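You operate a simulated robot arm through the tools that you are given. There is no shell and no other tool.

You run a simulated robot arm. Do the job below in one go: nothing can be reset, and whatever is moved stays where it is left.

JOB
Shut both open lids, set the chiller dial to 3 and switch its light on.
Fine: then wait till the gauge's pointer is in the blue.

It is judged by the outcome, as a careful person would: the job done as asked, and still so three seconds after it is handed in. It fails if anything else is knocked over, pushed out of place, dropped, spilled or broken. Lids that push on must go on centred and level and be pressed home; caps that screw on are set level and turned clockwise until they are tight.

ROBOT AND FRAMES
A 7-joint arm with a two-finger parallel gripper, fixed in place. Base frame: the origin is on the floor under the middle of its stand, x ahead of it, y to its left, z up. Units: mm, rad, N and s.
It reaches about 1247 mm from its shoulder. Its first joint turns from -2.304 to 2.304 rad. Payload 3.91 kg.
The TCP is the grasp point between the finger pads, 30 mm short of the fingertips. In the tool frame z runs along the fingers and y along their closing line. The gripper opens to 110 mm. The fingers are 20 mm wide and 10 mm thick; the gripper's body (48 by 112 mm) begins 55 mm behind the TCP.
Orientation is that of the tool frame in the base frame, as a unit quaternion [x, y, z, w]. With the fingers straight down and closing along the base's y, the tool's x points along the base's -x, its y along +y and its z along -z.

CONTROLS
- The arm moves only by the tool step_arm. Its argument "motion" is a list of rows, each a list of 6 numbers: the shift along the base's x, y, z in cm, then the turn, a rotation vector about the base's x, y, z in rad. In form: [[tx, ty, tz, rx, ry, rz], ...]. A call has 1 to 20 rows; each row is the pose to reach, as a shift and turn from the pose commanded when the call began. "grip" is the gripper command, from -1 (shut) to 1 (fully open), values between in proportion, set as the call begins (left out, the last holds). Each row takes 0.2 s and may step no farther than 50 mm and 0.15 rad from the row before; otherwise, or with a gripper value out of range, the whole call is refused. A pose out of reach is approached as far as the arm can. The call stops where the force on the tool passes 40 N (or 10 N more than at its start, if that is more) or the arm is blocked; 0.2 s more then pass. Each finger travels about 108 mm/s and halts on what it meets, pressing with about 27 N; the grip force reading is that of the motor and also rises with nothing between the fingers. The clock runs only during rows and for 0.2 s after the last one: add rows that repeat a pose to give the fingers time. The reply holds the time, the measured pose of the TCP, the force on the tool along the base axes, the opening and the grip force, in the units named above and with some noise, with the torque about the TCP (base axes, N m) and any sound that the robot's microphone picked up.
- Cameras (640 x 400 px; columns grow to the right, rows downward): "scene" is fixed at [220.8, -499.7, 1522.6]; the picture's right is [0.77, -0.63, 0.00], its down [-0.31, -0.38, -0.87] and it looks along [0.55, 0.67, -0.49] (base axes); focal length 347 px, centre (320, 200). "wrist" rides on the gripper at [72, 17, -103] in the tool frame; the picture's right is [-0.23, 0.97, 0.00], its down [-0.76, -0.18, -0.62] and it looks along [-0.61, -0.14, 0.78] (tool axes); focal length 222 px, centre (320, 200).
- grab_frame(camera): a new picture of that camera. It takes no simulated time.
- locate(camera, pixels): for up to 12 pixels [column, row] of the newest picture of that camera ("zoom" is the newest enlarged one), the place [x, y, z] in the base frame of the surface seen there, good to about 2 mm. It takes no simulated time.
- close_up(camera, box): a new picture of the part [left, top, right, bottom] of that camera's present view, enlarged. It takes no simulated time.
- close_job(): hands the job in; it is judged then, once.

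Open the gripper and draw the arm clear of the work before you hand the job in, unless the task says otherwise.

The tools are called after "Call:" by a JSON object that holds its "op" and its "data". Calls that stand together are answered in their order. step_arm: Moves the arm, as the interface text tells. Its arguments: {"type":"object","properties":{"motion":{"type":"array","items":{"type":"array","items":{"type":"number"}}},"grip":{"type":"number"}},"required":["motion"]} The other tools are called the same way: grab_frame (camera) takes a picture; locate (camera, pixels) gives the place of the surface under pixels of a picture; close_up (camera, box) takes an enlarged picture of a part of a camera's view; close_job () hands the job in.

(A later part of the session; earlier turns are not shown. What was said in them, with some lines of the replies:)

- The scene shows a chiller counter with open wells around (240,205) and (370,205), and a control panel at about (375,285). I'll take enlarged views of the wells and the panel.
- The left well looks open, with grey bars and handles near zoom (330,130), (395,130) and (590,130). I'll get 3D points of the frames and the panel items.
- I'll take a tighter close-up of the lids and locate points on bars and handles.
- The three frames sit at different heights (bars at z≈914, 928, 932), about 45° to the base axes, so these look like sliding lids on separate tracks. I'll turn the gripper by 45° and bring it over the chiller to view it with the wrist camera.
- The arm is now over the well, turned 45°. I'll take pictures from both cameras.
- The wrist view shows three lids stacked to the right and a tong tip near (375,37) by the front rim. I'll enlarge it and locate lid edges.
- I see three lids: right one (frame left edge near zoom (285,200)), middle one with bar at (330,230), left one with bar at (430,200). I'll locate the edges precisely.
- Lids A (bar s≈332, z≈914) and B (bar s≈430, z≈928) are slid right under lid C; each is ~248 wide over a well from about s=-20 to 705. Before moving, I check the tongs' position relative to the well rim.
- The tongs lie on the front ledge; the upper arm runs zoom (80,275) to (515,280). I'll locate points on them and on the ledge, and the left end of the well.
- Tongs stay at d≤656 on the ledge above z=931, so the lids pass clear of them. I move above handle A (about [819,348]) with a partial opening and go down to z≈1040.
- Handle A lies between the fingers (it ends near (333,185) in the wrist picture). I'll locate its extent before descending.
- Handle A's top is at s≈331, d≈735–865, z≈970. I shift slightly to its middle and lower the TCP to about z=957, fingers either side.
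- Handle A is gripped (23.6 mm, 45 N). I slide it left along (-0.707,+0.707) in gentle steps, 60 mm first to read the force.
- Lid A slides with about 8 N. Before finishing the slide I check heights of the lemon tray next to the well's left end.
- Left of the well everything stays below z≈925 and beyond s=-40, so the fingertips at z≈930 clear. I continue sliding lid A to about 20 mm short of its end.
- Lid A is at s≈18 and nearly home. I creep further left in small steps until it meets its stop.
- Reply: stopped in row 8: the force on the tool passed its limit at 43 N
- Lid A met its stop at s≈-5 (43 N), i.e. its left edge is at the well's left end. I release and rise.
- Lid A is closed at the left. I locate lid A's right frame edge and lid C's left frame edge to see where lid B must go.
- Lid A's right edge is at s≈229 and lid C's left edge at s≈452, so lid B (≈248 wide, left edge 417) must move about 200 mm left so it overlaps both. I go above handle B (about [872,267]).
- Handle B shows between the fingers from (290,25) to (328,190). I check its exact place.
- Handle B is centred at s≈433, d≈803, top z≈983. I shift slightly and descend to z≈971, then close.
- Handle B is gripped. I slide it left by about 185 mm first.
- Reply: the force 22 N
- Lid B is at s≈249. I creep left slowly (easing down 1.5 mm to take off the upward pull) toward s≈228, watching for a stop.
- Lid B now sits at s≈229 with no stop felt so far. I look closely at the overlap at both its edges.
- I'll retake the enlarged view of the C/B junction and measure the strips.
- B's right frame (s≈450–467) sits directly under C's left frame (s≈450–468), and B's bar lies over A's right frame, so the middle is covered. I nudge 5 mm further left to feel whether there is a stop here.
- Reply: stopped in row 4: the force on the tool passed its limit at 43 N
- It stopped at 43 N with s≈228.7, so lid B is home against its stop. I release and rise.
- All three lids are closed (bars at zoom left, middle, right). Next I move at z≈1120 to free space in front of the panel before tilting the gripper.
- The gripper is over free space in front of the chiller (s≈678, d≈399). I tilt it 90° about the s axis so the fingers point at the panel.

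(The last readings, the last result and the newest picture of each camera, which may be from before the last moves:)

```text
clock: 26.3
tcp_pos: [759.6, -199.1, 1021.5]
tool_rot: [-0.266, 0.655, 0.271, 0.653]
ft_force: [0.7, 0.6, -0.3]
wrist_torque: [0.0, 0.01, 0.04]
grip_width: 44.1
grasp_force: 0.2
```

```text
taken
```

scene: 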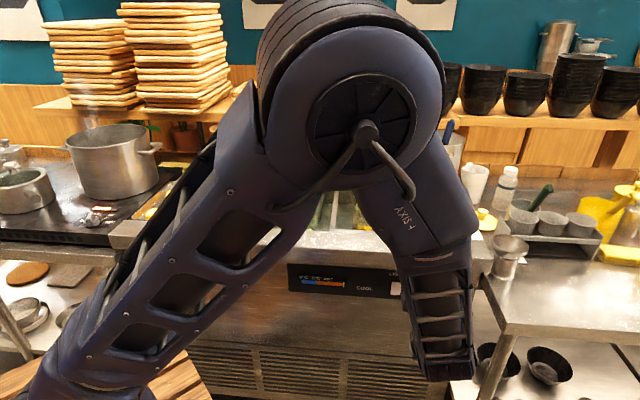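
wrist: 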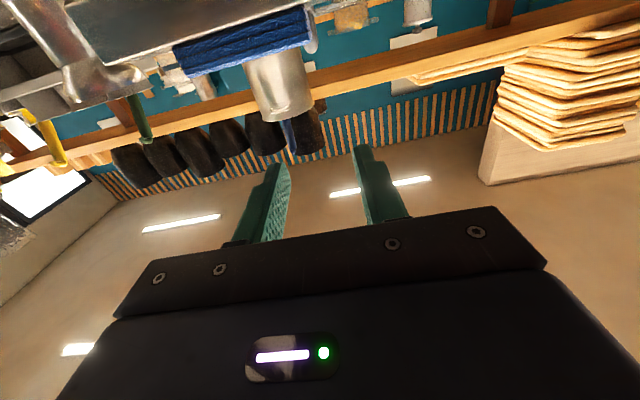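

Fingers now point at +d. I lower to the panel's height at s≈735, d≈470 to view the panel with the wrist camera.

Call:
{"op": "step_arm", "data": {"motion": [[1, 0.1, -4, 0, 0, 0], [2, 0.3, -8, 0, 0, 0], [3, 0.4, -12, 0, 0, 0], [4, 0.5, -16, 0, 0, 0], [5.5, 0.7, -20, 0, 0, 0], [7.5, 0.9, -23, 0, 0, 0], [9.2, 1.2, -24.6, 0, 0, 0]]}}

Call:
{"op": "grab_frame", "data": {"camera": "wrist"}}

Call:
{"op": "grab_frame", "data": {"camera": "scene"}}

```text
clock: 27.9
tcp_pos: [852.6, -186.3, 776.8]
tool_rot: [-0.266, 0.656, 0.27, 0.653]
ft_force: [-1.3, -0.2, 0.4]
wrist_torque: [-0.04, -0.02, -0.01]
grip_width: 44.1
grasp_force: 0.0
```

```text
taken
```

wrist: 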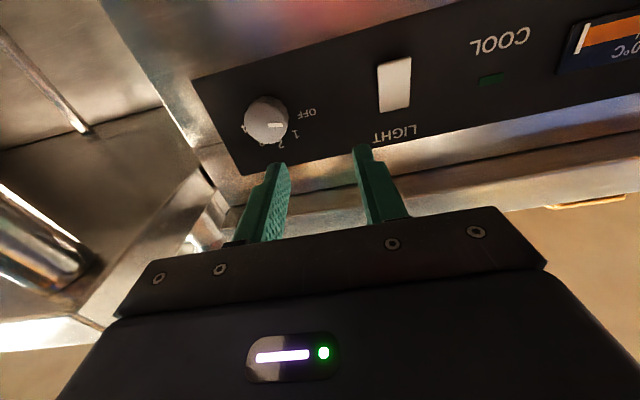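

```text
taken
```

scene: 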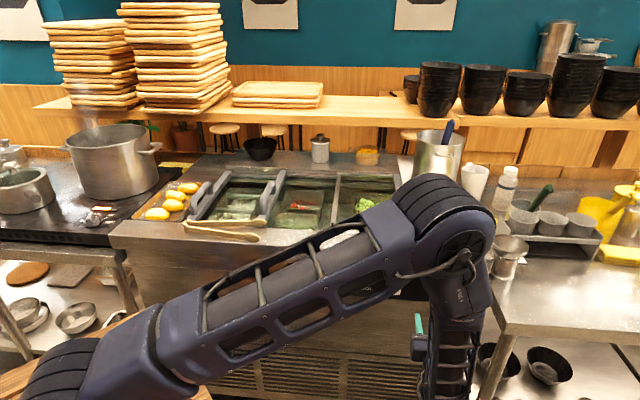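

The wrist camera sees the panel upside-down: dial at (266,120), switch at (394,85). I enlarge the dial and the switch.

Call:
{"op": "close_up", "data": {"camera": "wrist", "box": [200, 70, 360, 170]}}

Call:
{"op": "close_up", "data": {"camera": "wrist", "box": [340, 30, 460, 150]}}

```text
4.00 times, centred on (280, 120) of wrist
```

zoom: 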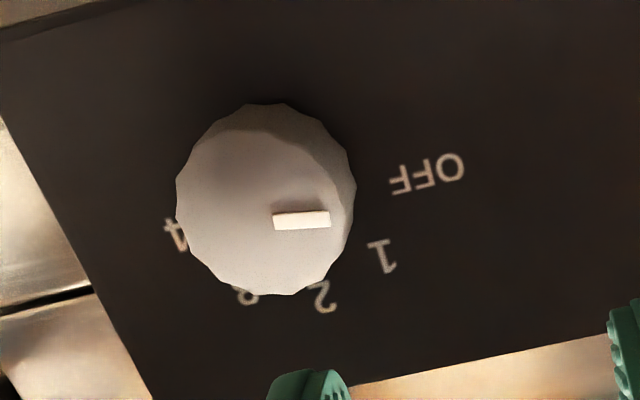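

```text
3.33 times, centred on (400, 90) of wrist
```

zoom: 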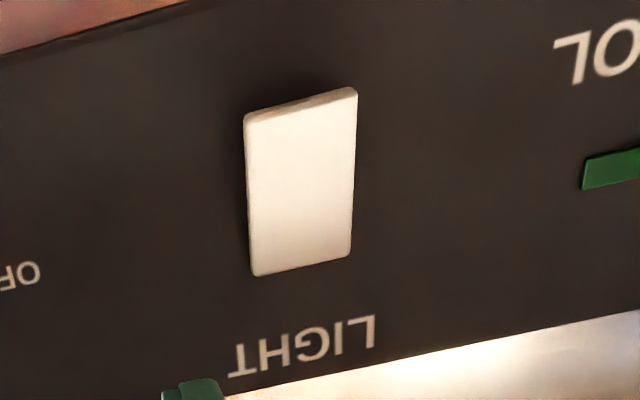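

I locate the knob face, its mark, the labels, and the switch.

Call:
{"op": "locate", "data": {"camera": "wrist", "pixels": [[265, 121], [270, 125], [280, 125], [308, 113], [297, 134], [281, 143], [261, 143], [243, 128], [394, 60], [394, 85], [394, 108], [262, 100]]}}

Call:
{"op": "close_up", "data": {"camera": "wrist", "box": [225, 85, 325, 155]}}

```text
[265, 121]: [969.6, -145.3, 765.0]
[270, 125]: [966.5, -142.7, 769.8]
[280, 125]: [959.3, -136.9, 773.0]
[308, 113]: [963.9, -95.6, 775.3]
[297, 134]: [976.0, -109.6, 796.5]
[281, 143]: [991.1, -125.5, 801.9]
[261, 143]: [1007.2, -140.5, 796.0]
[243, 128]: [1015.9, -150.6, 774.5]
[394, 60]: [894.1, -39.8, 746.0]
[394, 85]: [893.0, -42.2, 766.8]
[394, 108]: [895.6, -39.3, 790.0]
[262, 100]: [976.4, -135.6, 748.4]
```

```text
5.71 times, centred on (275, 120) of wrist
```

zoom: 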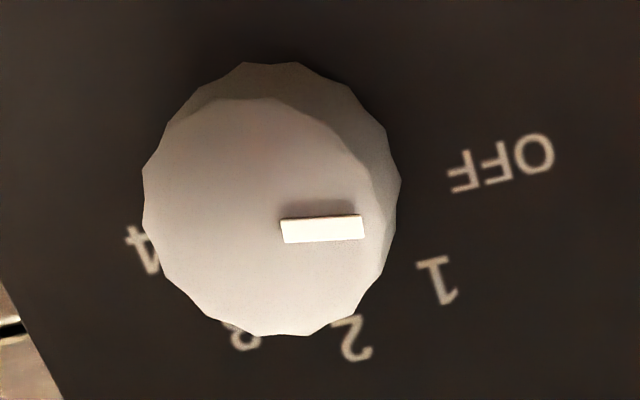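

Labels measured: OFF≈170°, 1≈130°, 2≈90°, 3≈50°, 4≈10° about a centre near s=787, z=768; the mark points at OFF. I refine the knob's centre, size and the overhang above.

Call:
{"op": "locate", "data": {"camera": "zoom", "pixels": [[262, 217], [150, 200], [375, 240], [240, 105], [270, 328], [285, 232], [360, 227], [250, 70], [395, 190], [200, 150], [330, 300], [180, 280]]}}

Call:
{"op": "locate", "data": {"camera": "wrist", "pixels": [[300, 160], [305, 170], [312, 185], [320, 200], [350, 130], [330, 180], [420, 145], [430, 160], [440, 175], [450, 190], [240, 175], [210, 195]]}}

```text
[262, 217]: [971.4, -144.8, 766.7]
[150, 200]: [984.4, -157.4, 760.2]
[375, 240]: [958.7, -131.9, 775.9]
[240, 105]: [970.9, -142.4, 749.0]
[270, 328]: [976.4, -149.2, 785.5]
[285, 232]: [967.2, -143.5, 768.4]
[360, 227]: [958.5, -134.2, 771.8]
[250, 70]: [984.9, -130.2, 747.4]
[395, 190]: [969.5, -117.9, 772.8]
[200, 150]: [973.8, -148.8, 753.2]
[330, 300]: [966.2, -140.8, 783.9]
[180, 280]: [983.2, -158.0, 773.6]
```

```text
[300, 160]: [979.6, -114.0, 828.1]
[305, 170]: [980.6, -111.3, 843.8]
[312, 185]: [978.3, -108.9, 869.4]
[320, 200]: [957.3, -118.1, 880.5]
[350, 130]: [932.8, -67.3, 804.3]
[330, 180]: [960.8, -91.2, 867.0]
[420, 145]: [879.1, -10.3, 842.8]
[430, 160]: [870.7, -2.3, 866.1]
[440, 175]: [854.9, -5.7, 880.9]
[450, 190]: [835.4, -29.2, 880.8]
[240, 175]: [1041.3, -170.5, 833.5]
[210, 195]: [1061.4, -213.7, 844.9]
```

Knob centre ≈ s=788, z=767.5, radius ≈20, face at d≈585; the overhang only starts at z≈880. I line up in front of it with the gripper pre-rolled −60° and opened to ~62 mm.

Call:
{"op": "step_arm", "data": {"motion": [[0.9, 0, -0.1, -0.0926, -0.0926, 0], [1.8, -0.1, -0.2, -0.1851, -0.1851, 0], [2.7, -0.1, -0.3, -0.2777, -0.2777, 0], [3.6, -0.2, -0.5, -0.3702, -0.3702, 0], [4.5, -0.2, -0.6, -0.4628, -0.4628, 0], [5.4, -0.2, -0.7, -0.5554, -0.5554, 0], [6.3, -0.3, -0.8, -0.6479, -0.6479, 0], [7.23, -0.32, -0.93, -0.7405, -0.7405, 0]], "grip": 0.13}}

Call:
{"op": "grab_frame", "data": {"camera": "wrist"}}

```text
clock: 29.7
tcp_pos: [961.7, -192.9, 797.7]
tool_rot: [-0.527, 0.486, -0.024, 0.697]
ft_force: [-0.4, 0.2, 0.3]
wrist_torque: [0.0, 0.01, -0.02]
grip_width: 62.2
grasp_force: 0.0
out of reach, approached as far as the arm can: row 4, 5, 6, 7, 8
```

```text
taken
```

wrist: 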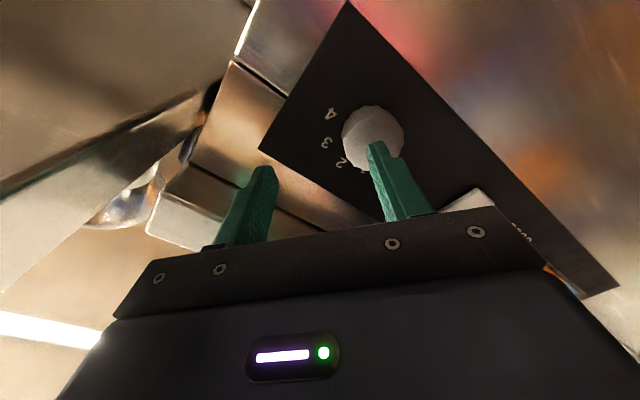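

That roll is beyond a joint limit (it stopped near −49° and drifted). I'll back off and roll the other way; first I back away 4 cm from the panel with a little reverse roll.

Call:
{"op": "step_arm", "data": {"motion": [[-3, -3, 0, 0.0926, 0.0926, 0]]}}

```text
clock: 30.1
tcp_pos: [946.7, -220.1, 798.9]
tool_rot: [-0.494, 0.521, 0.021, 0.696]
ft_force: [0.7, 0.4, -0.9]
wrist_torque: [0.0, 0.0, 0.01]
grip_width: 62.2
grasp_force: 0.0
out of reach, approached as far as the arm can: row 1
```

Still near the limit; I continue rolling back toward 0 while holding position.

Call:
{"op": "step_arm", "data": {"motion": [[0, 0, 0, 0.0926, 0.0926, 0], [0, 0, 0, 0.1851, 0.1851, 0], [0, 0, 0, 0.2777, 0.2777, 0], [0, 0, 0, 0.3702, 0.3702, 0], [0, 0, 0, 0.4628, 0.4628, 0]]}}

```text
clock: 31.3
tcp_pos: [947.6, -219.5, 798.8]
tool_rot: [-0.304, 0.645, 0.253, 0.654]
ft_force: [-0.8, 0.5, -0.2]
wrist_torque: [0.02, 0.0, -0.01]
grip_width: 61.9
grasp_force: 0.1
```

Roll is back to about −4°. I line up in front of the knob (s=788, d=520, z=767.5) and correct the small tilt.

Call:
{"op": "step_arm", "data": {"motion": [[-1.1, 1.5, -1.5, 0.031, 0.019, -0.012], [-2.27, 3.0, -3.13, 0.062, 0.038, -0.024], [-2.27, 3.0, -3.13, 0.062, 0.038, -0.024]]}}

Call:
{"op": "grab_frame", "data": {"camera": "wrist"}}

```text
clock: 32.1
tcp_pos: [924.1, -188.9, 765.4]
tool_rot: [-0.271, 0.653, 0.27, 0.654]
ft_force: [-0.1, 0.7, 0.4]
wrist_torque: [0.03, 0.02, -0.03]
grip_width: 62.1
grasp_force: 0.0
```

```text
taken
```

wrist: 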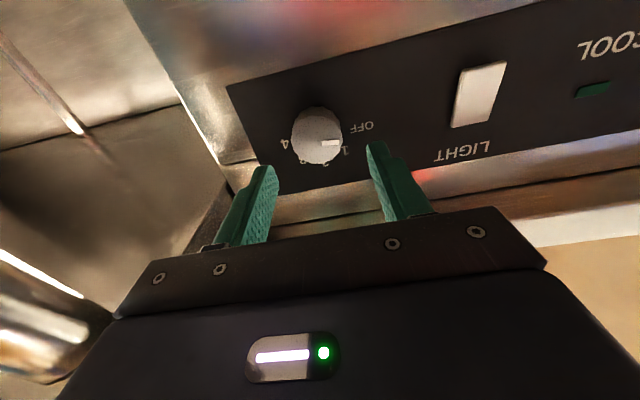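

Aligned: TCP s≈787, d≈520, z≈765. I re-measure the knob face from this closer view before advancing.

Call:
{"op": "close_up", "data": {"camera": "wrist", "box": [270, 95, 390, 175]}}

```text
5.00 times, centred on (330, 135) of wrist
```

zoom: 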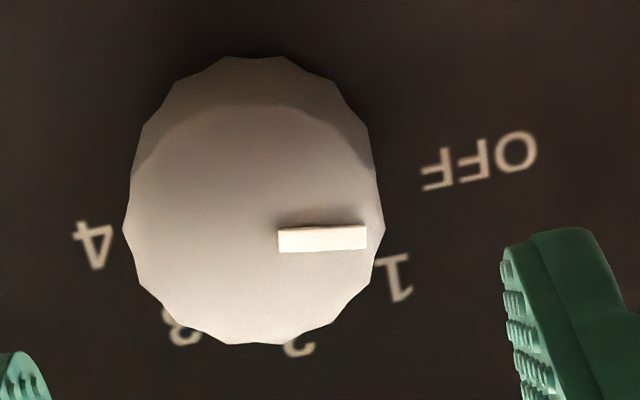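

Call:
{"op": "locate", "data": {"camera": "zoom", "pixels": [[252, 225], [130, 225], [378, 225], [252, 112], [252, 338], [160, 140], [345, 310], [345, 140], [160, 300], [282, 238], [362, 238]]}}

```text
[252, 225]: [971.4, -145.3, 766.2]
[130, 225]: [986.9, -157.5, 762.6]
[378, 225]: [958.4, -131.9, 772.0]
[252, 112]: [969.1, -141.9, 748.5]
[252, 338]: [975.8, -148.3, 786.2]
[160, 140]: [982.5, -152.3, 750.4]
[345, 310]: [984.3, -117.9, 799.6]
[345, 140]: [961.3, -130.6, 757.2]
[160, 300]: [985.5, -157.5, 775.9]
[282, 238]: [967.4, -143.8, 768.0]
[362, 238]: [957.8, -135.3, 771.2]
```

Knob centre is s≈790, z≈767.4, radius ≈20, mark at ≈167° (OFF). I advance so the fingers straddle it, tips about 8 mm from the panel.

Call:
{"op": "step_arm", "data": {"motion": [[1.3, 0.9, 0.2, 0, 0, 0], [2.5, 2.1, 0.2, 0, 0, 0], [3.5, 3.1, 0.2, 0, 0, 0], [4.18, 3.76, 0.2, 0, 0, 0], [4.18, 3.76, 0.2, 0, 0, 0]]}}

Call:
{"op": "grab_frame", "data": {"camera": "wrist"}}

```text
clock: 33.3
tcp_pos: [965.8, -151.5, 770.5]
tool_rot: [-0.271, 0.653, 0.269, 0.654]
ft_force: [0.2, 0.0, 0.1]
wrist_torque: [-0.01, -0.02, -0.05]
grip_width: 62.1
grasp_force: 0.0
```

```text
taken
```

wrist: 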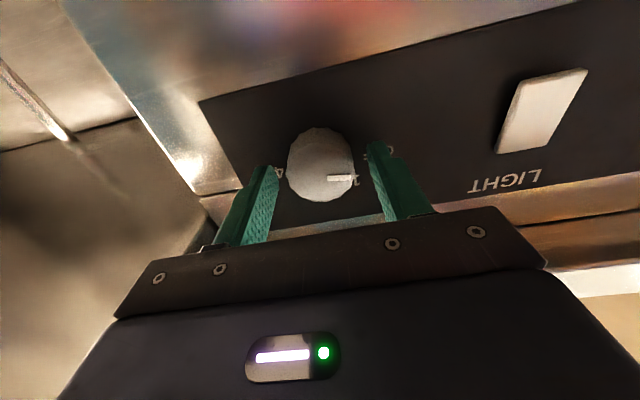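

The knob is between the fingers. Readings have some noise, so I hold for one row and read the pose again.

Call:
{"op": "step_arm", "data": {"motion": [[0, 0, 0, 0, 0, 0]]}}

Call:
{"op": "step_arm", "data": {"motion": [[0, 0, 0, 0, 0, 0]]}}

Call:
{"op": "close_up", "data": {"camera": "wrist", "box": [220, 100, 440, 240]}}

```text
clock: 33.7
tcp_pos: [966.1, -152.0, 769.9]
tool_rot: [-0.271, 0.652, 0.268, 0.655]
ft_force: [-0.8, -0.6, -0.5]
wrist_torque: [-0.01, -0.01, -0.01]
grip_width: 62.1
grasp_force: 0.1
```

```text
clock: 34.1
tcp_pos: [966.4, -151.6, 769.7]
tool_rot: [-0.271, 0.653, 0.269, 0.654]
ft_force: [-0.3, -0.5, 0.5]
wrist_torque: [0.01, -0.01, -0.01]
grip_width: 62.1
grasp_force: 0.1
```

```text
2.86 times, centred on (330, 170) of wrist
```

zoom: 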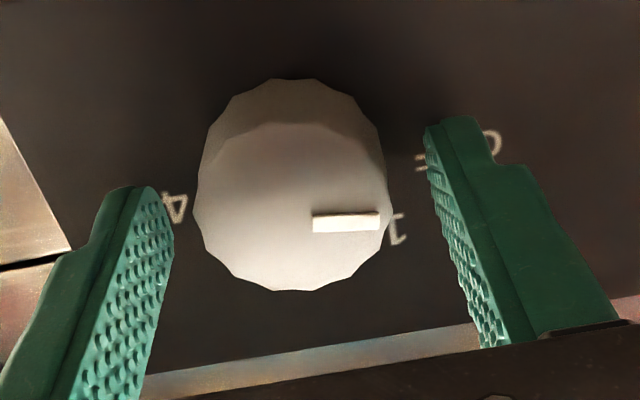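

TCP is at s≈790.4, z≈770; I lower 2.5 mm to the knob's axis and close on it.

Call:
{"op": "step_arm", "data": {"motion": [[0, 0, -0.25, 0, 0, 0], [0, 0, -0.25, 0, 0, 0]]}}

Call:
{"op": "step_arm", "data": {"motion": [[0, 0, 0, 0, 0, 0], [0, 0, 0, 0, 0, 0], [0, 0, 0, 0, 0, 0]], "grip": -1}}

Call:
{"op": "close_up", "data": {"camera": "wrist", "box": [220, 80, 440, 240]}}

```text
clock: 34.7
tcp_pos: [967.2, -152.1, 767.0]
tool_rot: [-0.272, 0.653, 0.268, 0.655]
ft_force: [-0.5, 0.4, -0.3]
wrist_torque: [0.02, 0.02, -0.04]
grip_width: 62.4
grasp_force: 0.1
```

```text
clock: 35.5
tcp_pos: [965.3, -151.0, 767.8]
tool_rot: [-0.272, 0.653, 0.269, 0.654]
ft_force: [-7.0, 1.8, 0.6]
wrist_torque: [0.07, -0.03, 0.23]
grip_width: 41.2
grasp_force: 45.1
```

```text
2.50 times, centred on (330, 160) of wrist
```

zoom: 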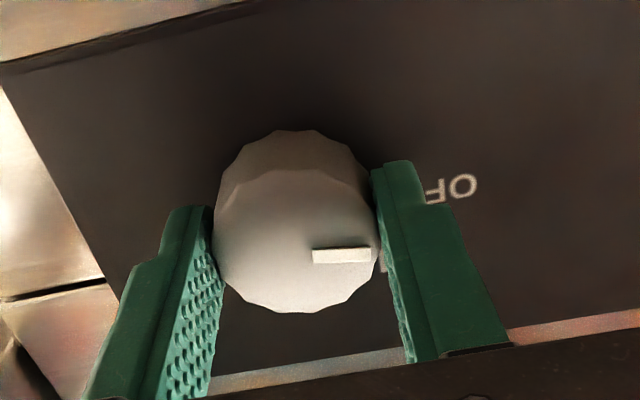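

The knob is gripped (41 mm). I turn clockwise about +d by 0.7 rad (one step, ~40°) and check.

Call:
{"op": "step_arm", "data": {"motion": [[0, 0, 0, 0.07, 0.07, 0], [0, 0, 0, 0.165, 0.165, 0], [0, 0, 0, 0.26, 0.26, 0], [0, 0, 0, 0.355, 0.355, 0], [0, 0, 0, 0.43, 0.43, 0], [0, 0, 0, 0.494, 0.494, 0]]}}

Call:
{"op": "grab_frame", "data": {"camera": "wrist"}}

```text
clock: 36.9
tcp_pos: [966.1, -151.3, 768.3]
tool_rot: [-0.032, 0.706, 0.477, 0.522]
ft_force: [-16.9, 11.0, 3.2]
wrist_torque: [0.24, -0.18, 0.59]
grip_width: 41.3
grasp_force: 45.0
```

```text
taken
```

wrist: 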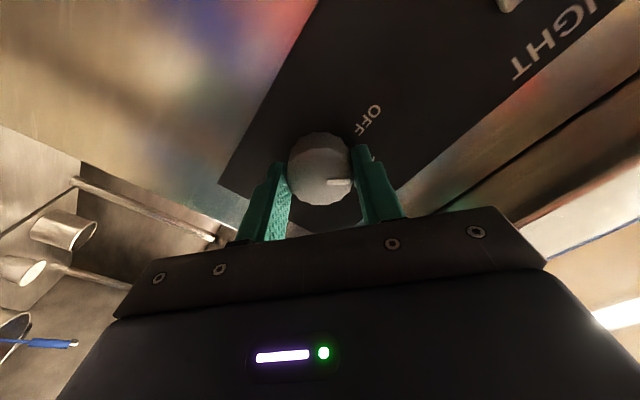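

The knob turned with the gripper (roll 39.8°). A ~20 N side force toward −s suggests a ~1 mm offset, so I ease that while turning another 0.7 rad.

Call:
{"op": "step_arm", "data": {"motion": [[-0.05, 0.05, 0, 0.07, 0.07, 0], [-0.08, 0.08, 0, 0.165, 0.165, 0], [-0.08, 0.08, 0, 0.26, 0.26, 0], [-0.08, 0.08, 0, 0.355, 0.355, 0], [-0.08, 0.08, 0, 0.43, 0.43, 0], [-0.08, 0.08, 0, 0.494, 0.494, 0]]}}

Call:
{"op": "grab_frame", "data": {"camera": "wrist"}}

```text
clock: 38.3
tcp_pos: [964.8, -151.0, 768.0]
tool_rot: [0.213, 0.674, 0.627, 0.327]
ft_force: [-10.3, 10.8, 5.5]
wrist_torque: [0.23, -0.25, 0.07]
grip_width: 41.4
grasp_force: 45.2
```

```text
taken
```

wrist: 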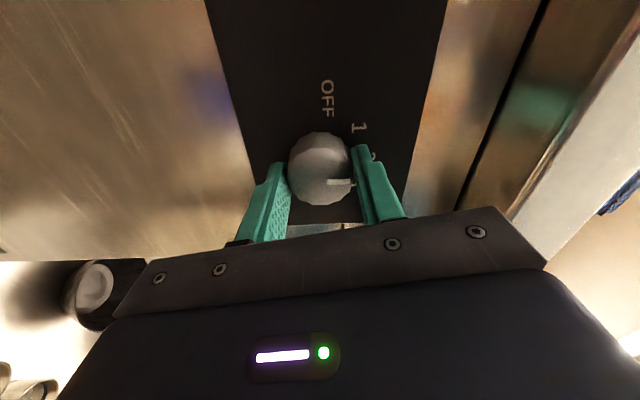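

Roll is now ≈80° with the mark at the "2". I turn the last 0.7 rad to reach "3".

Call:
{"op": "step_arm", "data": {"motion": [[-0.04, 0.04, 0, 0.07, 0.07, 0], [-0.05, 0.05, 0, 0.165, 0.165, 0], [-0.05, 0.05, 0, 0.26, 0.26, 0], [-0.05, 0.05, 0, 0.355, 0.355, 0], [-0.05, 0.05, 0, 0.43, 0.43, 0], [-0.05, 0.05, 0, 0.494, 0.494, 0]]}}

Call:
{"op": "grab_frame", "data": {"camera": "wrist"}}

Call:
{"op": "grab_frame", "data": {"camera": "scene"}}

```text
clock: 39.7
tcp_pos: [965.8, -151.4, 768.3]
tool_rot: [0.43, 0.561, 0.701, 0.094]
ft_force: [18.4, 4.4, 11.1]
wrist_torque: [0.13, -0.17, -0.23]
grip_width: 41.3
grasp_force: 45.3
```

```text
taken
```

wrist: 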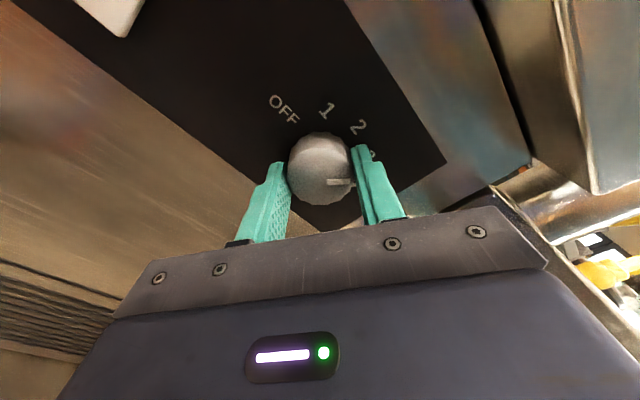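

```text
taken
```

scene: 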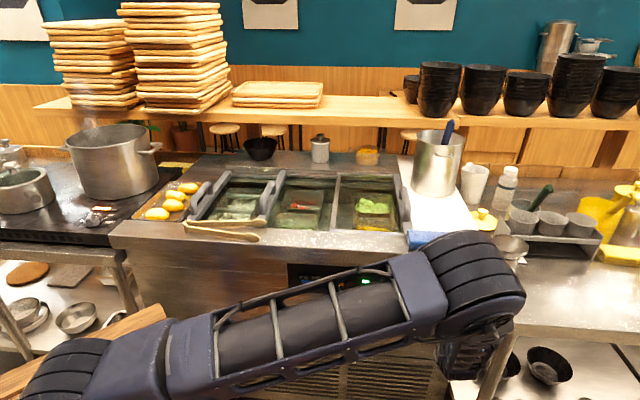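

Roll ≈120°, and the green COOL lamp is now lit at (366,281) in the scene. I release the knob, draw straight back and check the mark against the "3".

Call:
{"op": "step_arm", "data": {"motion": [[0, 0, 0, 0, 0, 0], [0, 0, 0, 0, 0, 0], [-1.2, -1.2, 0, 0, 0, 0], [-2.6, -2.6, 0, 0, 0, 0], [-4.5, -4.5, 0, 0, 0, 0]], "grip": 0.13}}

Call:
{"op": "grab_frame", "data": {"camera": "wrist"}}

Call:
{"op": "close_up", "data": {"camera": "wrist", "box": [230, 80, 390, 200]}}

```text
clock: 40.9
tcp_pos: [919.7, -194.9, 766.0]
tool_rot: [0.43, 0.562, 0.7, 0.093]
ft_force: [0.2, 0.4, -0.2]
wrist_torque: [-0.01, -0.02, 0.01]
grip_width: 62.3
grasp_force: 0.0
```

```text
taken
```

wrist: 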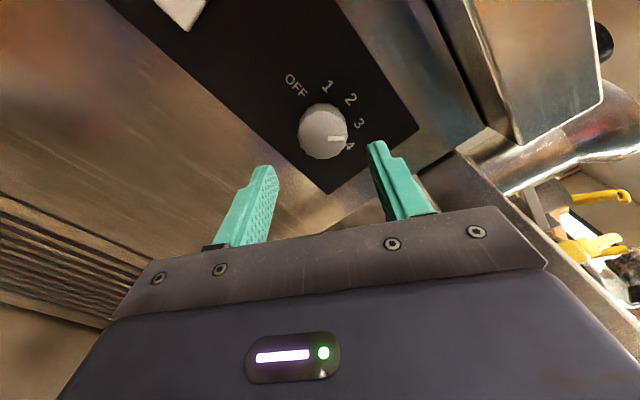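

```text
3.33 times, centred on (310, 140) of wrist
```

zoom: 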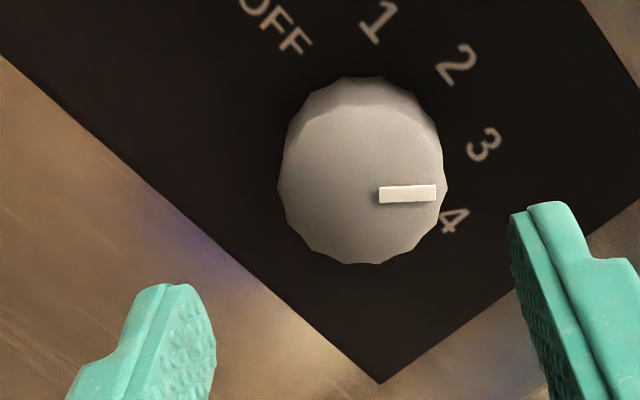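

There is parallax in this view, so I measure the mark's ends and the labels.

Call:
{"op": "locate", "data": {"camera": "zoom", "pixels": [[382, 195], [432, 192], [408, 193], [358, 185], [282, 190], [440, 180], [355, 105], [362, 260], [485, 145], [454, 220], [455, 62], [380, 22]]}}

```text
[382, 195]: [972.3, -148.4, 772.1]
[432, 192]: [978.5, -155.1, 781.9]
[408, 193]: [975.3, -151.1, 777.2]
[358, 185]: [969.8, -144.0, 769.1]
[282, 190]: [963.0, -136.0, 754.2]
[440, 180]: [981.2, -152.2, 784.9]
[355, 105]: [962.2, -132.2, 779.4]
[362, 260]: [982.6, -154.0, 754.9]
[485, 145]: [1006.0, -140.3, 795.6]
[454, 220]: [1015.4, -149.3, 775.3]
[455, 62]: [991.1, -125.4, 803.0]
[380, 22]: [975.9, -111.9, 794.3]
```

The mark points to ≈50°, which is "3". Next I move in front of the light switch (s≈663) with closed fingers and roll back to 90° to view the rocker.

Call:
{"op": "step_arm", "data": {"motion": [[-3, 0, 0, -0.0925, -0.0925, 0], [-6, 1.5, 0, -0.185, -0.185, 0], [-9, 3.5, 0.1, -0.2775, -0.2775, 0], [-11.7, 5.7, 0.1, -0.37, -0.37, 0], [-11.7, 5.7, 0.1, -0.37, -0.37, 0]], "grip": -1}}

Call:
{"op": "grab_frame", "data": {"camera": "wrist"}}

Call:
{"op": "grab_frame", "data": {"camera": "scene"}}

```text
clock: 42.1
tcp_pos: [802.8, -137.2, 766.8]
tool_rot: [0.27, 0.654, 0.652, 0.272]
ft_force: [0.2, 0.1, -0.1]
wrist_torque: [0.03, 0.01, 0.0]
grip_width: 0.1
grasp_force: 27.0
```

```text
taken
```

wrist: 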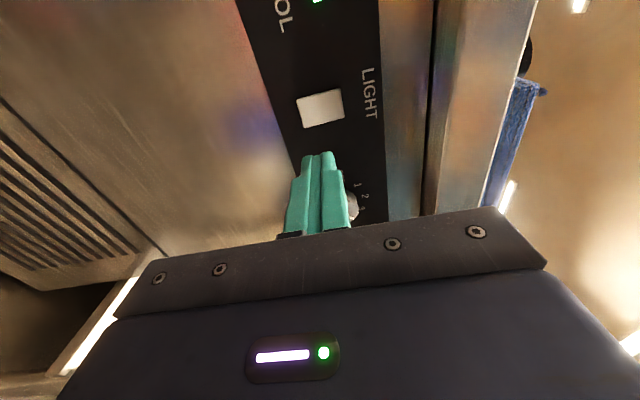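

```text
taken
```

scene: 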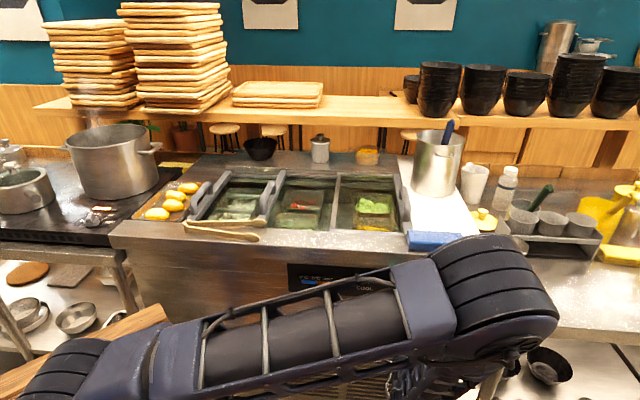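

The switch appears at (321,108) in the wrist picture (world-up is picture-right). I enlarge it and measure its face to see which half protrudes.

Call:
{"op": "close_up", "data": {"camera": "wrist", "box": [280, 75, 380, 145]}}

```text
5.71 times, centred on (330, 110) of wrist
```

zoom: 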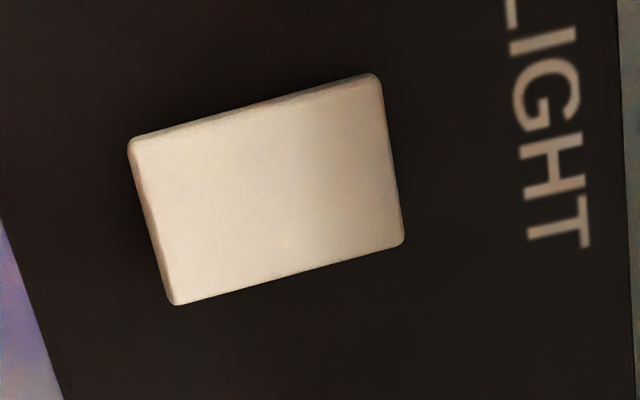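

Call:
{"op": "locate", "data": {"camera": "zoom", "pixels": [[160, 220], [180, 215], [210, 205], [240, 197], [270, 190], [300, 182], [330, 173], [360, 165], [385, 158], [160, 150], [370, 95], [180, 290]]}}

Call:
{"op": "locate", "data": {"camera": "zoom", "pixels": [[160, 220], [180, 215], [210, 205], [240, 197], [270, 190], [300, 182], [330, 173], [360, 165], [385, 158], [100, 240], [450, 140], [395, 230]]}}

```text
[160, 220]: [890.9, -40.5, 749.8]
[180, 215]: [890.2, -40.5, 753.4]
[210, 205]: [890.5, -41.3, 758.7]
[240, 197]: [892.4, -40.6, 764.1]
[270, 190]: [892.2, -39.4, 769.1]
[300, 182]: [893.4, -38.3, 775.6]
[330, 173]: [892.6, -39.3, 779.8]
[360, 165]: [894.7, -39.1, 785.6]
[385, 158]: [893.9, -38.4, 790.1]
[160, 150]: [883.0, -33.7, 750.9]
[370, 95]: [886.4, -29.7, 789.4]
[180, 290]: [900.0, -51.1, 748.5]
```

```text
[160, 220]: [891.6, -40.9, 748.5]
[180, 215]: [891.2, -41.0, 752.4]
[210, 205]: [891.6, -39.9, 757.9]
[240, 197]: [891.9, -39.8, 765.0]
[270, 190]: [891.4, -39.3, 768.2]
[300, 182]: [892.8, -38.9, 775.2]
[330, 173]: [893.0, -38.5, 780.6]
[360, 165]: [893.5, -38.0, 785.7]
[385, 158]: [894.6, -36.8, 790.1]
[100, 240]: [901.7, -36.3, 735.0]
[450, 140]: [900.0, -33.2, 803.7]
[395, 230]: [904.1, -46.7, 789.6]
```

The rocker's bottom protrudes (d≈601) and its top is recessed (d≈605.5), so it needs a press on the lower half. I move to 11 mm short of it at s≈660.5, z≈752.

Call:
{"op": "step_arm", "data": {"motion": [[1.5, 2, -0.7, 0, 0, 0], [3, 3.6, -1.48, 0, 0, 0], [4.5, 5.1, -1.48, 0, 0, 0], [6.02, 6.61, -1.48, 0, 0, 0], [6.02, 6.61, -1.48, 0, 0, 0]]}}

Call:
{"op": "grab_frame", "data": {"camera": "wrist"}}

```text
clock: 43.3
tcp_pos: [863.1, -72.0, 753.4]
tool_rot: [0.27, 0.655, 0.652, 0.272]
ft_force: [0.5, 1.0, 0.9]
wrist_torque: [-0.02, -0.05, -0.03]
grip_width: 0.0
grasp_force: 26.6
```

```text
taken
```

wrist: 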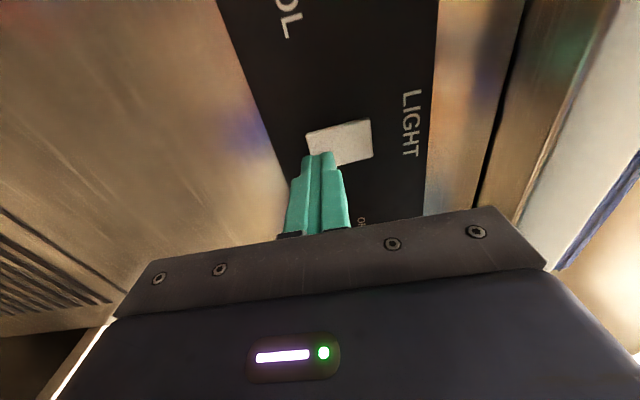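

The fingertips face the lower half of the rocker. I press forward slowly along +d.

Call:
{"op": "step_arm", "data": {"motion": [[0.3, 0.3, 0, 0, 0, 0], [0.6, 0.6, 0, 0, 0, 0], [0.8, 0.8, 0, 0, 0, 0], [0.9, 0.9, 0, 0, 0, 0], [1.0, 1.0, 0, 0, 0, 0], [1.1, 1.1, 0, 0, 0, 0], [1.2, 1.2, 0, 0, 0, 0], [1.3, 1.3, 0, 0, 0, 0]]}}

Call:
{"op": "grab_frame", "data": {"camera": "wrist"}}

Call:
{"op": "grab_frame", "data": {"camera": "scene"}}

```text
clock: 45.3
tcp_pos: [873.7, -61.7, 752.9]
tool_rot: [0.27, 0.654, 0.652, 0.272]
ft_force: [-14.1, -4.9, 6.3]
wrist_torque: [0.18, -0.25, 0.14]
grip_width: 0.0
grasp_force: 27.0
heard: click
stopped in row 8: the force on the tool passed its limit at 41 N (the readings are from after the stop); the commanded pose is now the measured one
```

```text
taken
```

wrist: 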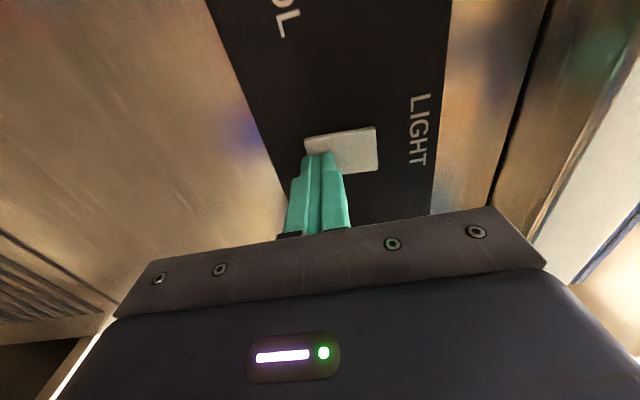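

```text
taken
```

scene: 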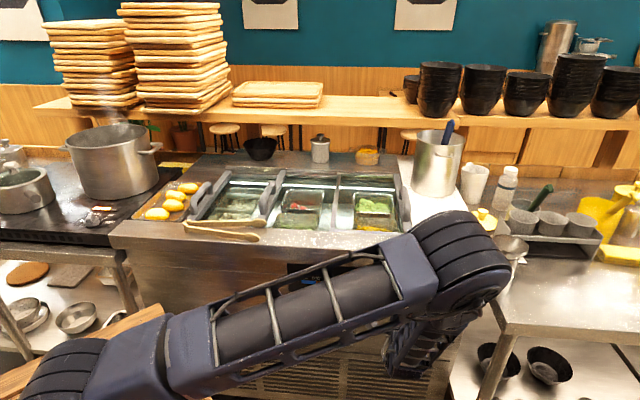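

A click was heard and the wells look brighter. I draw straight back from the switch and check it.

Call:
{"op": "step_arm", "data": {"motion": [[-1, -1, 0, 0, 0, 0], [-3, -3, 0, 0, 0, 0], [-5.5, -5.5, 0, 0, 0, 0], [-8, -8, 0, 0, 0, 0]]}}

Call:
{"op": "close_up", "data": {"camera": "scene", "box": [180, 150, 420, 300]}}

Call:
{"op": "close_up", "data": {"camera": "wrist", "box": [220, 0, 420, 160]}}

```text
clock: 46.3
tcp_pos: [795.3, -140.3, 753.0]
tool_rot: [0.271, 0.654, 0.652, 0.272]
ft_force: [0.9, 0.2, 0.6]
wrist_torque: [0.0, 0.0, 0.01]
grip_width: 0.1
grasp_force: 27.1
```

```text
2.67 times, centred on (300, 225) of scene
```

zoom: 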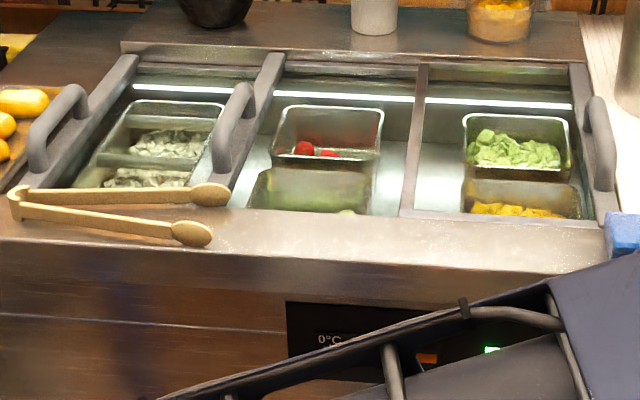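

```text
2.50 times, centred on (320, 80) of wrist
```

zoom: 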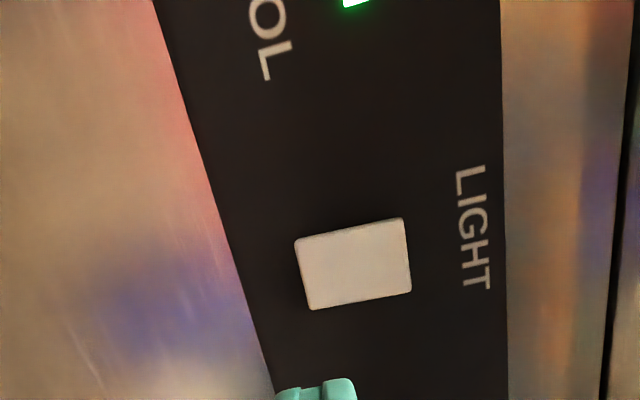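

The light strip is on in the wells and the COOL lamp is green. I retreat, rolling back to 0° and rising to z≈1020 in front of the chiller, with the gripper opened.

Call:
{"op": "step_arm", "data": {"motion": [[-1, -1, 1, -0.0926, -0.0926, 0], [-2, -2.5, 3, -0.1851, -0.1851, 0], [-3, -3.5, 5, -0.2777, -0.2777, 0], [-3.5, -4.5, 7.5, -0.3702, -0.3702, 0], [-3.5, -5.5, 10, -0.4628, -0.4628, 0], [-3.5, -5.9, 12.5, -0.5554, -0.5554, 0], [-3.5, -5.9, 15, -0.6479, -0.6479, 0], [-3.5, -5.9, 17.5, -0.7405, -0.7405, 0], [-3.5, -5.9, 20, -0.833, -0.833, 0], [-3.5, -5.9, 22.5, -0.9256, -0.9256, 0], [-3.5, -5.9, 25, -1.0182, -1.0182, 0], [-3.5, -5.9, 26.8, -1.1107, -1.1107, 0]], "grip": 0.2}}

Call:
{"op": "grab_frame", "data": {"camera": "scene"}}

```text
clock: 48.9
tcp_pos: [759.8, -199.5, 1018.9]
tool_rot: [-0.27, 0.653, 0.268, 0.655]
ft_force: [1.1, -0.3, -0.4]
wrist_torque: [0.04, 0.02, 0.02]
grip_width: 66.0
grasp_force: 0.0
```

```text
taken
```

scene: 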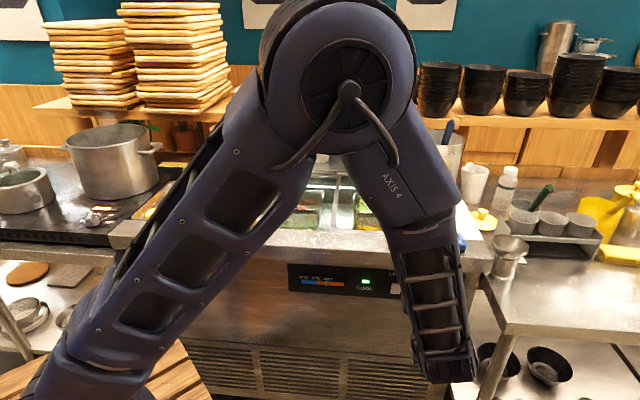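

The green COOL lamp is lit at (366,281) and the gauge is visible at (323,282). I tilt the gripper back down while rising.

Call:
{"op": "step_arm", "data": {"motion": [[0, 0, 1, -0.101, 0.101, 0], [0, 0, 2, -0.202, 0.202, 0], [0, 0, 3, -0.303, 0.303, 0], [0, 0, 4, -0.404, 0.404, 0], [0, 0, 5, -0.505, 0.505, 0], [0, 0, 6, -0.606, 0.606, 0], [0, 0, 7, -0.707, 0.707, 0], [0, 0, 8, -0.808, 0.808, 0], [0, 0, 9, -0.909, 0.909, 0], [0, 0, 10, -1.01, 1.01, 0], [0, 0, 10, -1.1107, 1.1107, 0]]}}

Call:
{"op": "step_arm", "data": {"motion": [[-2.3, 3.6, 1, 0, 0, 0], [-4.6, 7.3, 2, 0, 0, 0], [-6.9, 11, 3, 0, 0, 0], [-9.2, 14.7, 4, 0, 0, 0], [-11.5, 18.4, 5, 0, 0, 0], [-13.8, 22, 6, 0, 0, 0], [-16.1, 25.7, 7, 0, 0, 0], [-18.4, 29.4, 8, 0, 0, 0], [-20.7, 33, 9, 0, 0, 0], [-23, 36.7, 10, 0, 0, 0], [-25.3, 40.4, 10, 0, 0, 0], [-27.6, 44, 10, 0, 0, 0]]}}

Call:
{"op": "grab_frame", "data": {"camera": "scene"}}

Call:
{"op": "close_up", "data": {"camera": "scene", "box": [280, 255, 472, 315]}}

```text
clock: 51.3
tcp_pos: [759.2, -199.2, 1120.6]
tool_rot: [-0.384, 0.923, -0.002, 0.0]
ft_force: [0.8, 0.0, 0.4]
wrist_torque: [0.05, -0.03, 0.01]
grip_width: 66.1
grasp_force: 0.0
```

```text
clock: 53.9
tcp_pos: [483.1, 241.1, 1220.2]
tool_rot: [-0.384, 0.923, -0.001, 0.001]
ft_force: [0.7, 0.1, 0.1]
wrist_torque: [0.05, 0.03, 0.02]
grip_width: 66.1
grasp_force: 0.0
```

```text
taken
```

scene: 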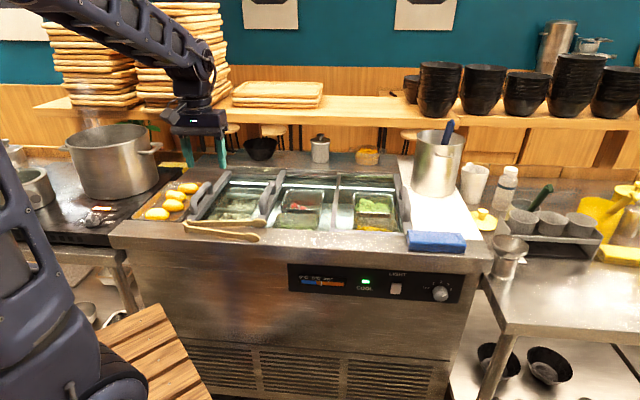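

```text
3.33 times, centred on (376, 285) of scene
```

zoom: 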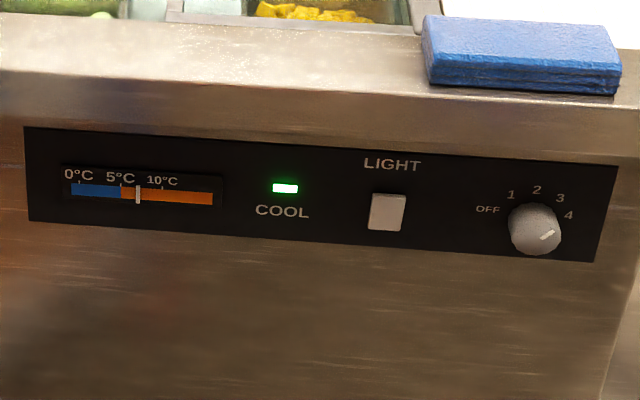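

The dial shows 3, the lamp is green, and the pointer (zoom x≈138) is approaching the blue, which ends at x≈121. I wait 3 s with the arm clear.

Call:
{"op": "step_arm", "data": {"motion": [[0, 0, 0, 0, 0, 0], [0, 0, 0, 0, 0, 0], [0, 0, 0, 0, 0, 0], [0, 0, 0, 0, 0, 0], [0, 0, 0, 0, 0, 0], [0, 0, 0, 0, 0, 0], [0, 0, 0, 0, 0, 0], [0, 0, 0, 0, 0, 0], [0, 0, 0, 0, 0, 0], [0, 0, 0, 0, 0, 0], [0, 0, 0, 0, 0, 0], [0, 0, 0, 0, 0, 0], [0, 0, 0, 0, 0, 0], [0, 0, 0, 0, 0, 0], [0, 0, 0, 0, 0, 0]], "grip": 1}}

Call:
{"op": "close_up", "data": {"camera": "scene", "box": [280, 255, 376, 315]}}

```text
clock: 57.1
tcp_pos: [483.7, 241.9, 1220.4]
tool_rot: [-0.383, 0.924, -0.001, 0.001]
ft_force: [0.6, -0.3, -1.0]
wrist_torque: [0.02, -0.04, 0.01]
grip_width: 110.2
grasp_force: 0.1
```

```text
6.67 times, centred on (328, 285) of scene
```

zoom: 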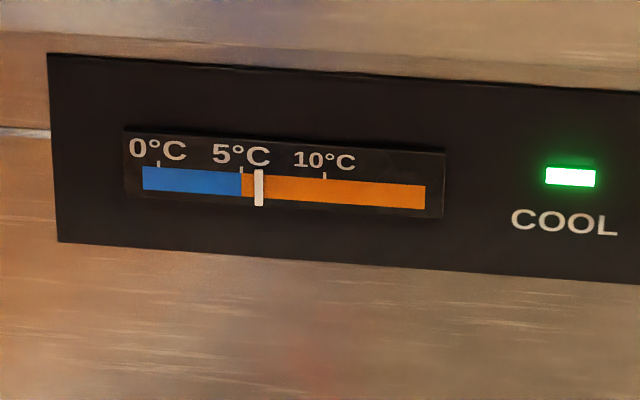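

The pointer is at about 6°C (zoom x≈258, blue ends at 241) and still falling. I wait 4 s more.

Call:
{"op": "step_arm", "data": {"motion": [[0, 0, 0, 0, 0, 0], [0, 0, 0, 0, 0, 0], [0, 0, 0, 0, 0, 0], [0, 0, 0, 0, 0, 0], [0, 0, 0, 0, 0, 0], [0, 0, 0, 0, 0, 0], [0, 0, 0, 0, 0, 0], [0, 0, 0, 0, 0, 0], [0, 0, 0, 0, 0, 0], [0, 0, 0, 0, 0, 0], [0, 0, 0, 0, 0, 0], [0, 0, 0, 0, 0, 0], [0, 0, 0, 0, 0, 0], [0, 0, 0, 0, 0, 0], [0, 0, 0, 0, 0, 0], [0, 0, 0, 0, 0, 0], [0, 0, 0, 0, 0, 0], [0, 0, 0, 0, 0, 0], [0, 0, 0, 0, 0, 0], [0, 0, 0, 0, 0, 0]]}}

Call:
{"op": "close_up", "data": {"camera": "scene", "box": [280, 255, 376, 315]}}

```text
clock: 61.3
tcp_pos: [485.1, 241.6, 1219.8]
tool_rot: [-0.384, 0.923, -0.001, 0.001]
ft_force: [-0.9, -1.3, -0.6]
wrist_torque: [-0.01, -0.02, -0.02]
grip_width: 110.0
grasp_force: 0.1
```

```text
6.67 times, centred on (328, 285) of scene
```

zoom: 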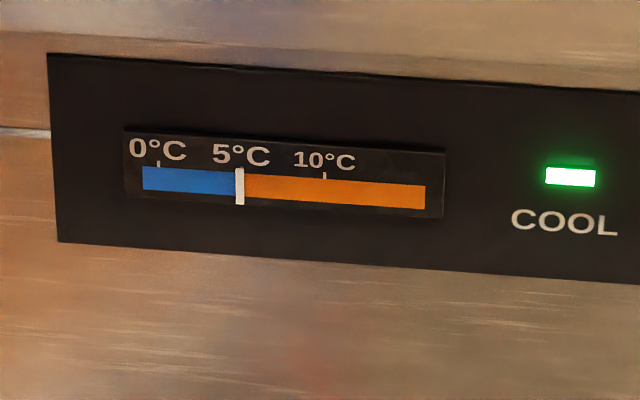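

The pointer is right at the 5°C edge (x≈239). I keep waiting so it is clearly inside the blue.

Call:
{"op": "step_arm", "data": {"motion": [[0, 0, 0, 0, 0, 0], [0, 0, 0, 0, 0, 0], [0, 0, 0, 0, 0, 0], [0, 0, 0, 0, 0, 0], [0, 0, 0, 0, 0, 0], [0, 0, 0, 0, 0, 0], [0, 0, 0, 0, 0, 0], [0, 0, 0, 0, 0, 0], [0, 0, 0, 0, 0, 0], [0, 0, 0, 0, 0, 0], [0, 0, 0, 0, 0, 0], [0, 0, 0, 0, 0, 0], [0, 0, 0, 0, 0, 0], [0, 0, 0, 0, 0, 0], [0, 0, 0, 0, 0, 0], [0, 0, 0, 0, 0, 0], [0, 0, 0, 0, 0, 0], [0, 0, 0, 0, 0, 0], [0, 0, 0, 0, 0, 0], [0, 0, 0, 0, 0, 0]]}}

Call:
{"op": "close_up", "data": {"camera": "scene", "box": [280, 255, 376, 315]}}

```text
clock: 65.5
tcp_pos: [484.9, 241.8, 1219.5]
tool_rot: [-0.383, 0.924, -0.001, 0.001]
ft_force: [-0.7, 0.4, -0.3]
wrist_torque: [-0.03, 0.0, 0.01]
grip_width: 109.8
grasp_force: 0.0
```

```text
6.67 times, centred on (328, 285) of scene
```

zoom: 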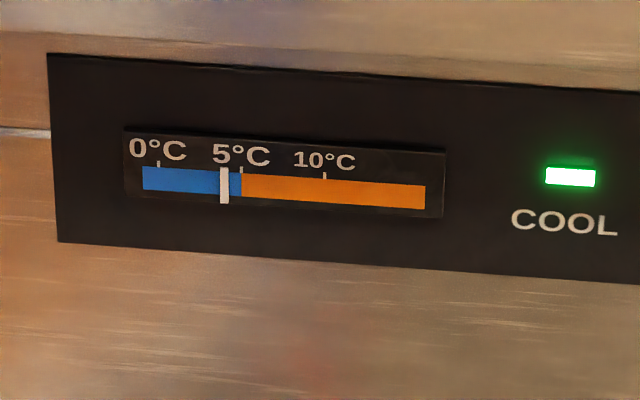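

The pointer is in the blue (x≈224). I wait another 4 s to make sure it stays there, and check the whole scene.

Call:
{"op": "step_arm", "data": {"motion": [[0, 0, 0, 0, 0, 0], [0, 0, 0, 0, 0, 0], [0, 0, 0, 0, 0, 0], [0, 0, 0, 0, 0, 0], [0, 0, 0, 0, 0, 0], [0, 0, 0, 0, 0, 0], [0, 0, 0, 0, 0, 0], [0, 0, 0, 0, 0, 0], [0, 0, 0, 0, 0, 0], [0, 0, 0, 0, 0, 0], [0, 0, 0, 0, 0, 0], [0, 0, 0, 0, 0, 0], [0, 0, 0, 0, 0, 0], [0, 0, 0, 0, 0, 0], [0, 0, 0, 0, 0, 0], [0, 0, 0, 0, 0, 0], [0, 0, 0, 0, 0, 0], [0, 0, 0, 0, 0, 0], [0, 0, 0, 0, 0, 0], [0, 0, 0, 0, 0, 0]]}}

Call:
{"op": "grab_frame", "data": {"camera": "scene"}}

Call:
{"op": "close_up", "data": {"camera": "scene", "box": [280, 255, 472, 315]}}

Call:
{"op": "close_up", "data": {"camera": "scene", "box": [180, 150, 420, 300]}}

```text
clock: 69.7
tcp_pos: [485.4, 241.5, 1218.7]
tool_rot: [-0.384, 0.923, 0.0, 0.001]
ft_force: [-0.5, -0.1, -0.4]
wrist_torque: [-0.01, -0.03, 0.03]
grip_width: 110.0
grasp_force: 0.1
```

```text
taken
```

scene: 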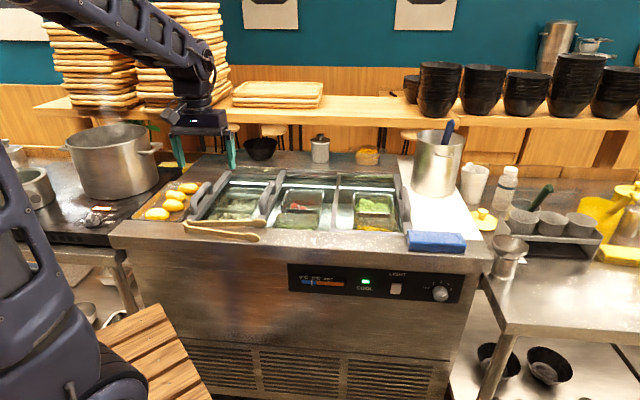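

```text
3.33 times, centred on (376, 285) of scene
```

zoom: 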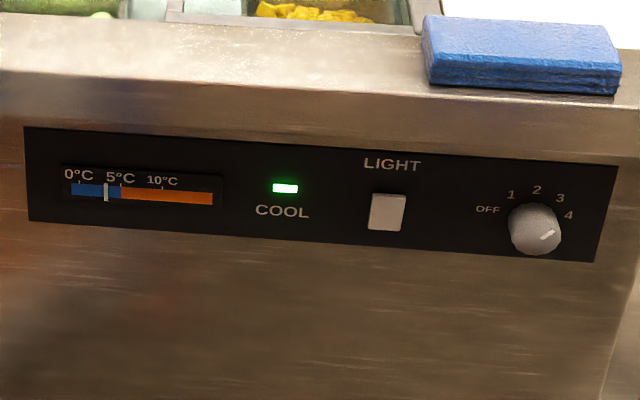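

```text
2.67 times, centred on (300, 225) of scene
```

zoom: 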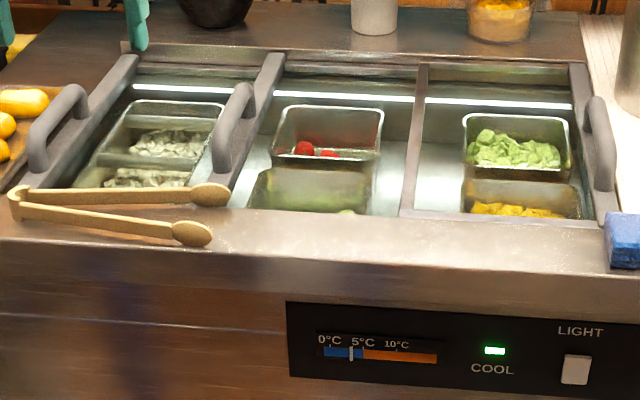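

The pointer is near 3°C, well inside the blue. One last check: an enlarged view of the dial mark against the "3".

Call:
{"op": "close_up", "data": {"camera": "scene", "box": [416, 272, 464, 302]}}

```text
13.33 times, centred on (440, 287) of scene
```

zoom: 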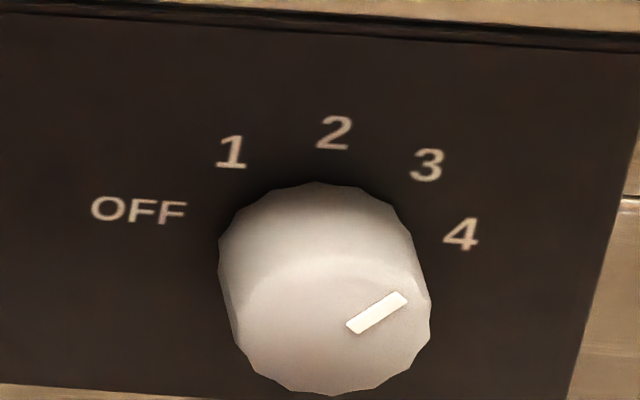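

Call:
{"op": "locate", "data": {"camera": "zoom", "pixels": [[352, 325], [402, 298], [377, 312], [335, 325], [240, 310], [425, 330], [325, 270], [335, 388], [428, 165], [462, 234], [335, 133], [140, 211]]}}

Call:
{"op": "locate", "data": {"camera": "zoom", "pixels": [[355, 326], [400, 300], [366, 318], [390, 305]]}}

```text
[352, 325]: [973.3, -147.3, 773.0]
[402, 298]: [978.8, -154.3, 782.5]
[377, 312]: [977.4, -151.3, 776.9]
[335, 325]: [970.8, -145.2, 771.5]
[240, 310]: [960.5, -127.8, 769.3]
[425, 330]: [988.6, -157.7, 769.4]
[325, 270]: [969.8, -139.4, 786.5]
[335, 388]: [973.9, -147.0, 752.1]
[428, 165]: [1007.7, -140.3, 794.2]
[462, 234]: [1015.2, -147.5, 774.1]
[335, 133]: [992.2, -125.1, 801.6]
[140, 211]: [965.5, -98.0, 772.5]
```

```text
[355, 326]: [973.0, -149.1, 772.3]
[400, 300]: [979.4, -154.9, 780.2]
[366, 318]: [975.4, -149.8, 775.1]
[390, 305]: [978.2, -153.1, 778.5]
```

The mark measures about 48–50°, matching "3" at 50°. Lids are shut, the light is on, the pointer is in the blue, the gripper is open and the arm is clear, so I hand the job in.

Call:
{"op": "close_job", "data": {}}

```text
The job is handed in.
```

The job is done and handed in; I haven't seen the judging result.

- **Lids:** Both open sliding lids, the left and the middle one, are shut. I slid each until it hit its stop, so the chiller's three lids now cover the whole well.
- **Dial:** It was turned from OFF to 3. The mark measures about 48–50°, against about 50° for the "3" label, and the green COOL lamp is lit.
- **Light:** I pressed the lower half of the switch and heard a click. The light strip in the wells is on.
- **Gauge:** I waited until the pointer was clearly inside the blue. It read about 3 °C and had been falling steadily.

Nothing else was disturbed. The tongs, the lemon tray and the sponge are where they were. The gripper is open and the arm is back near its starting pose, clear of the work.
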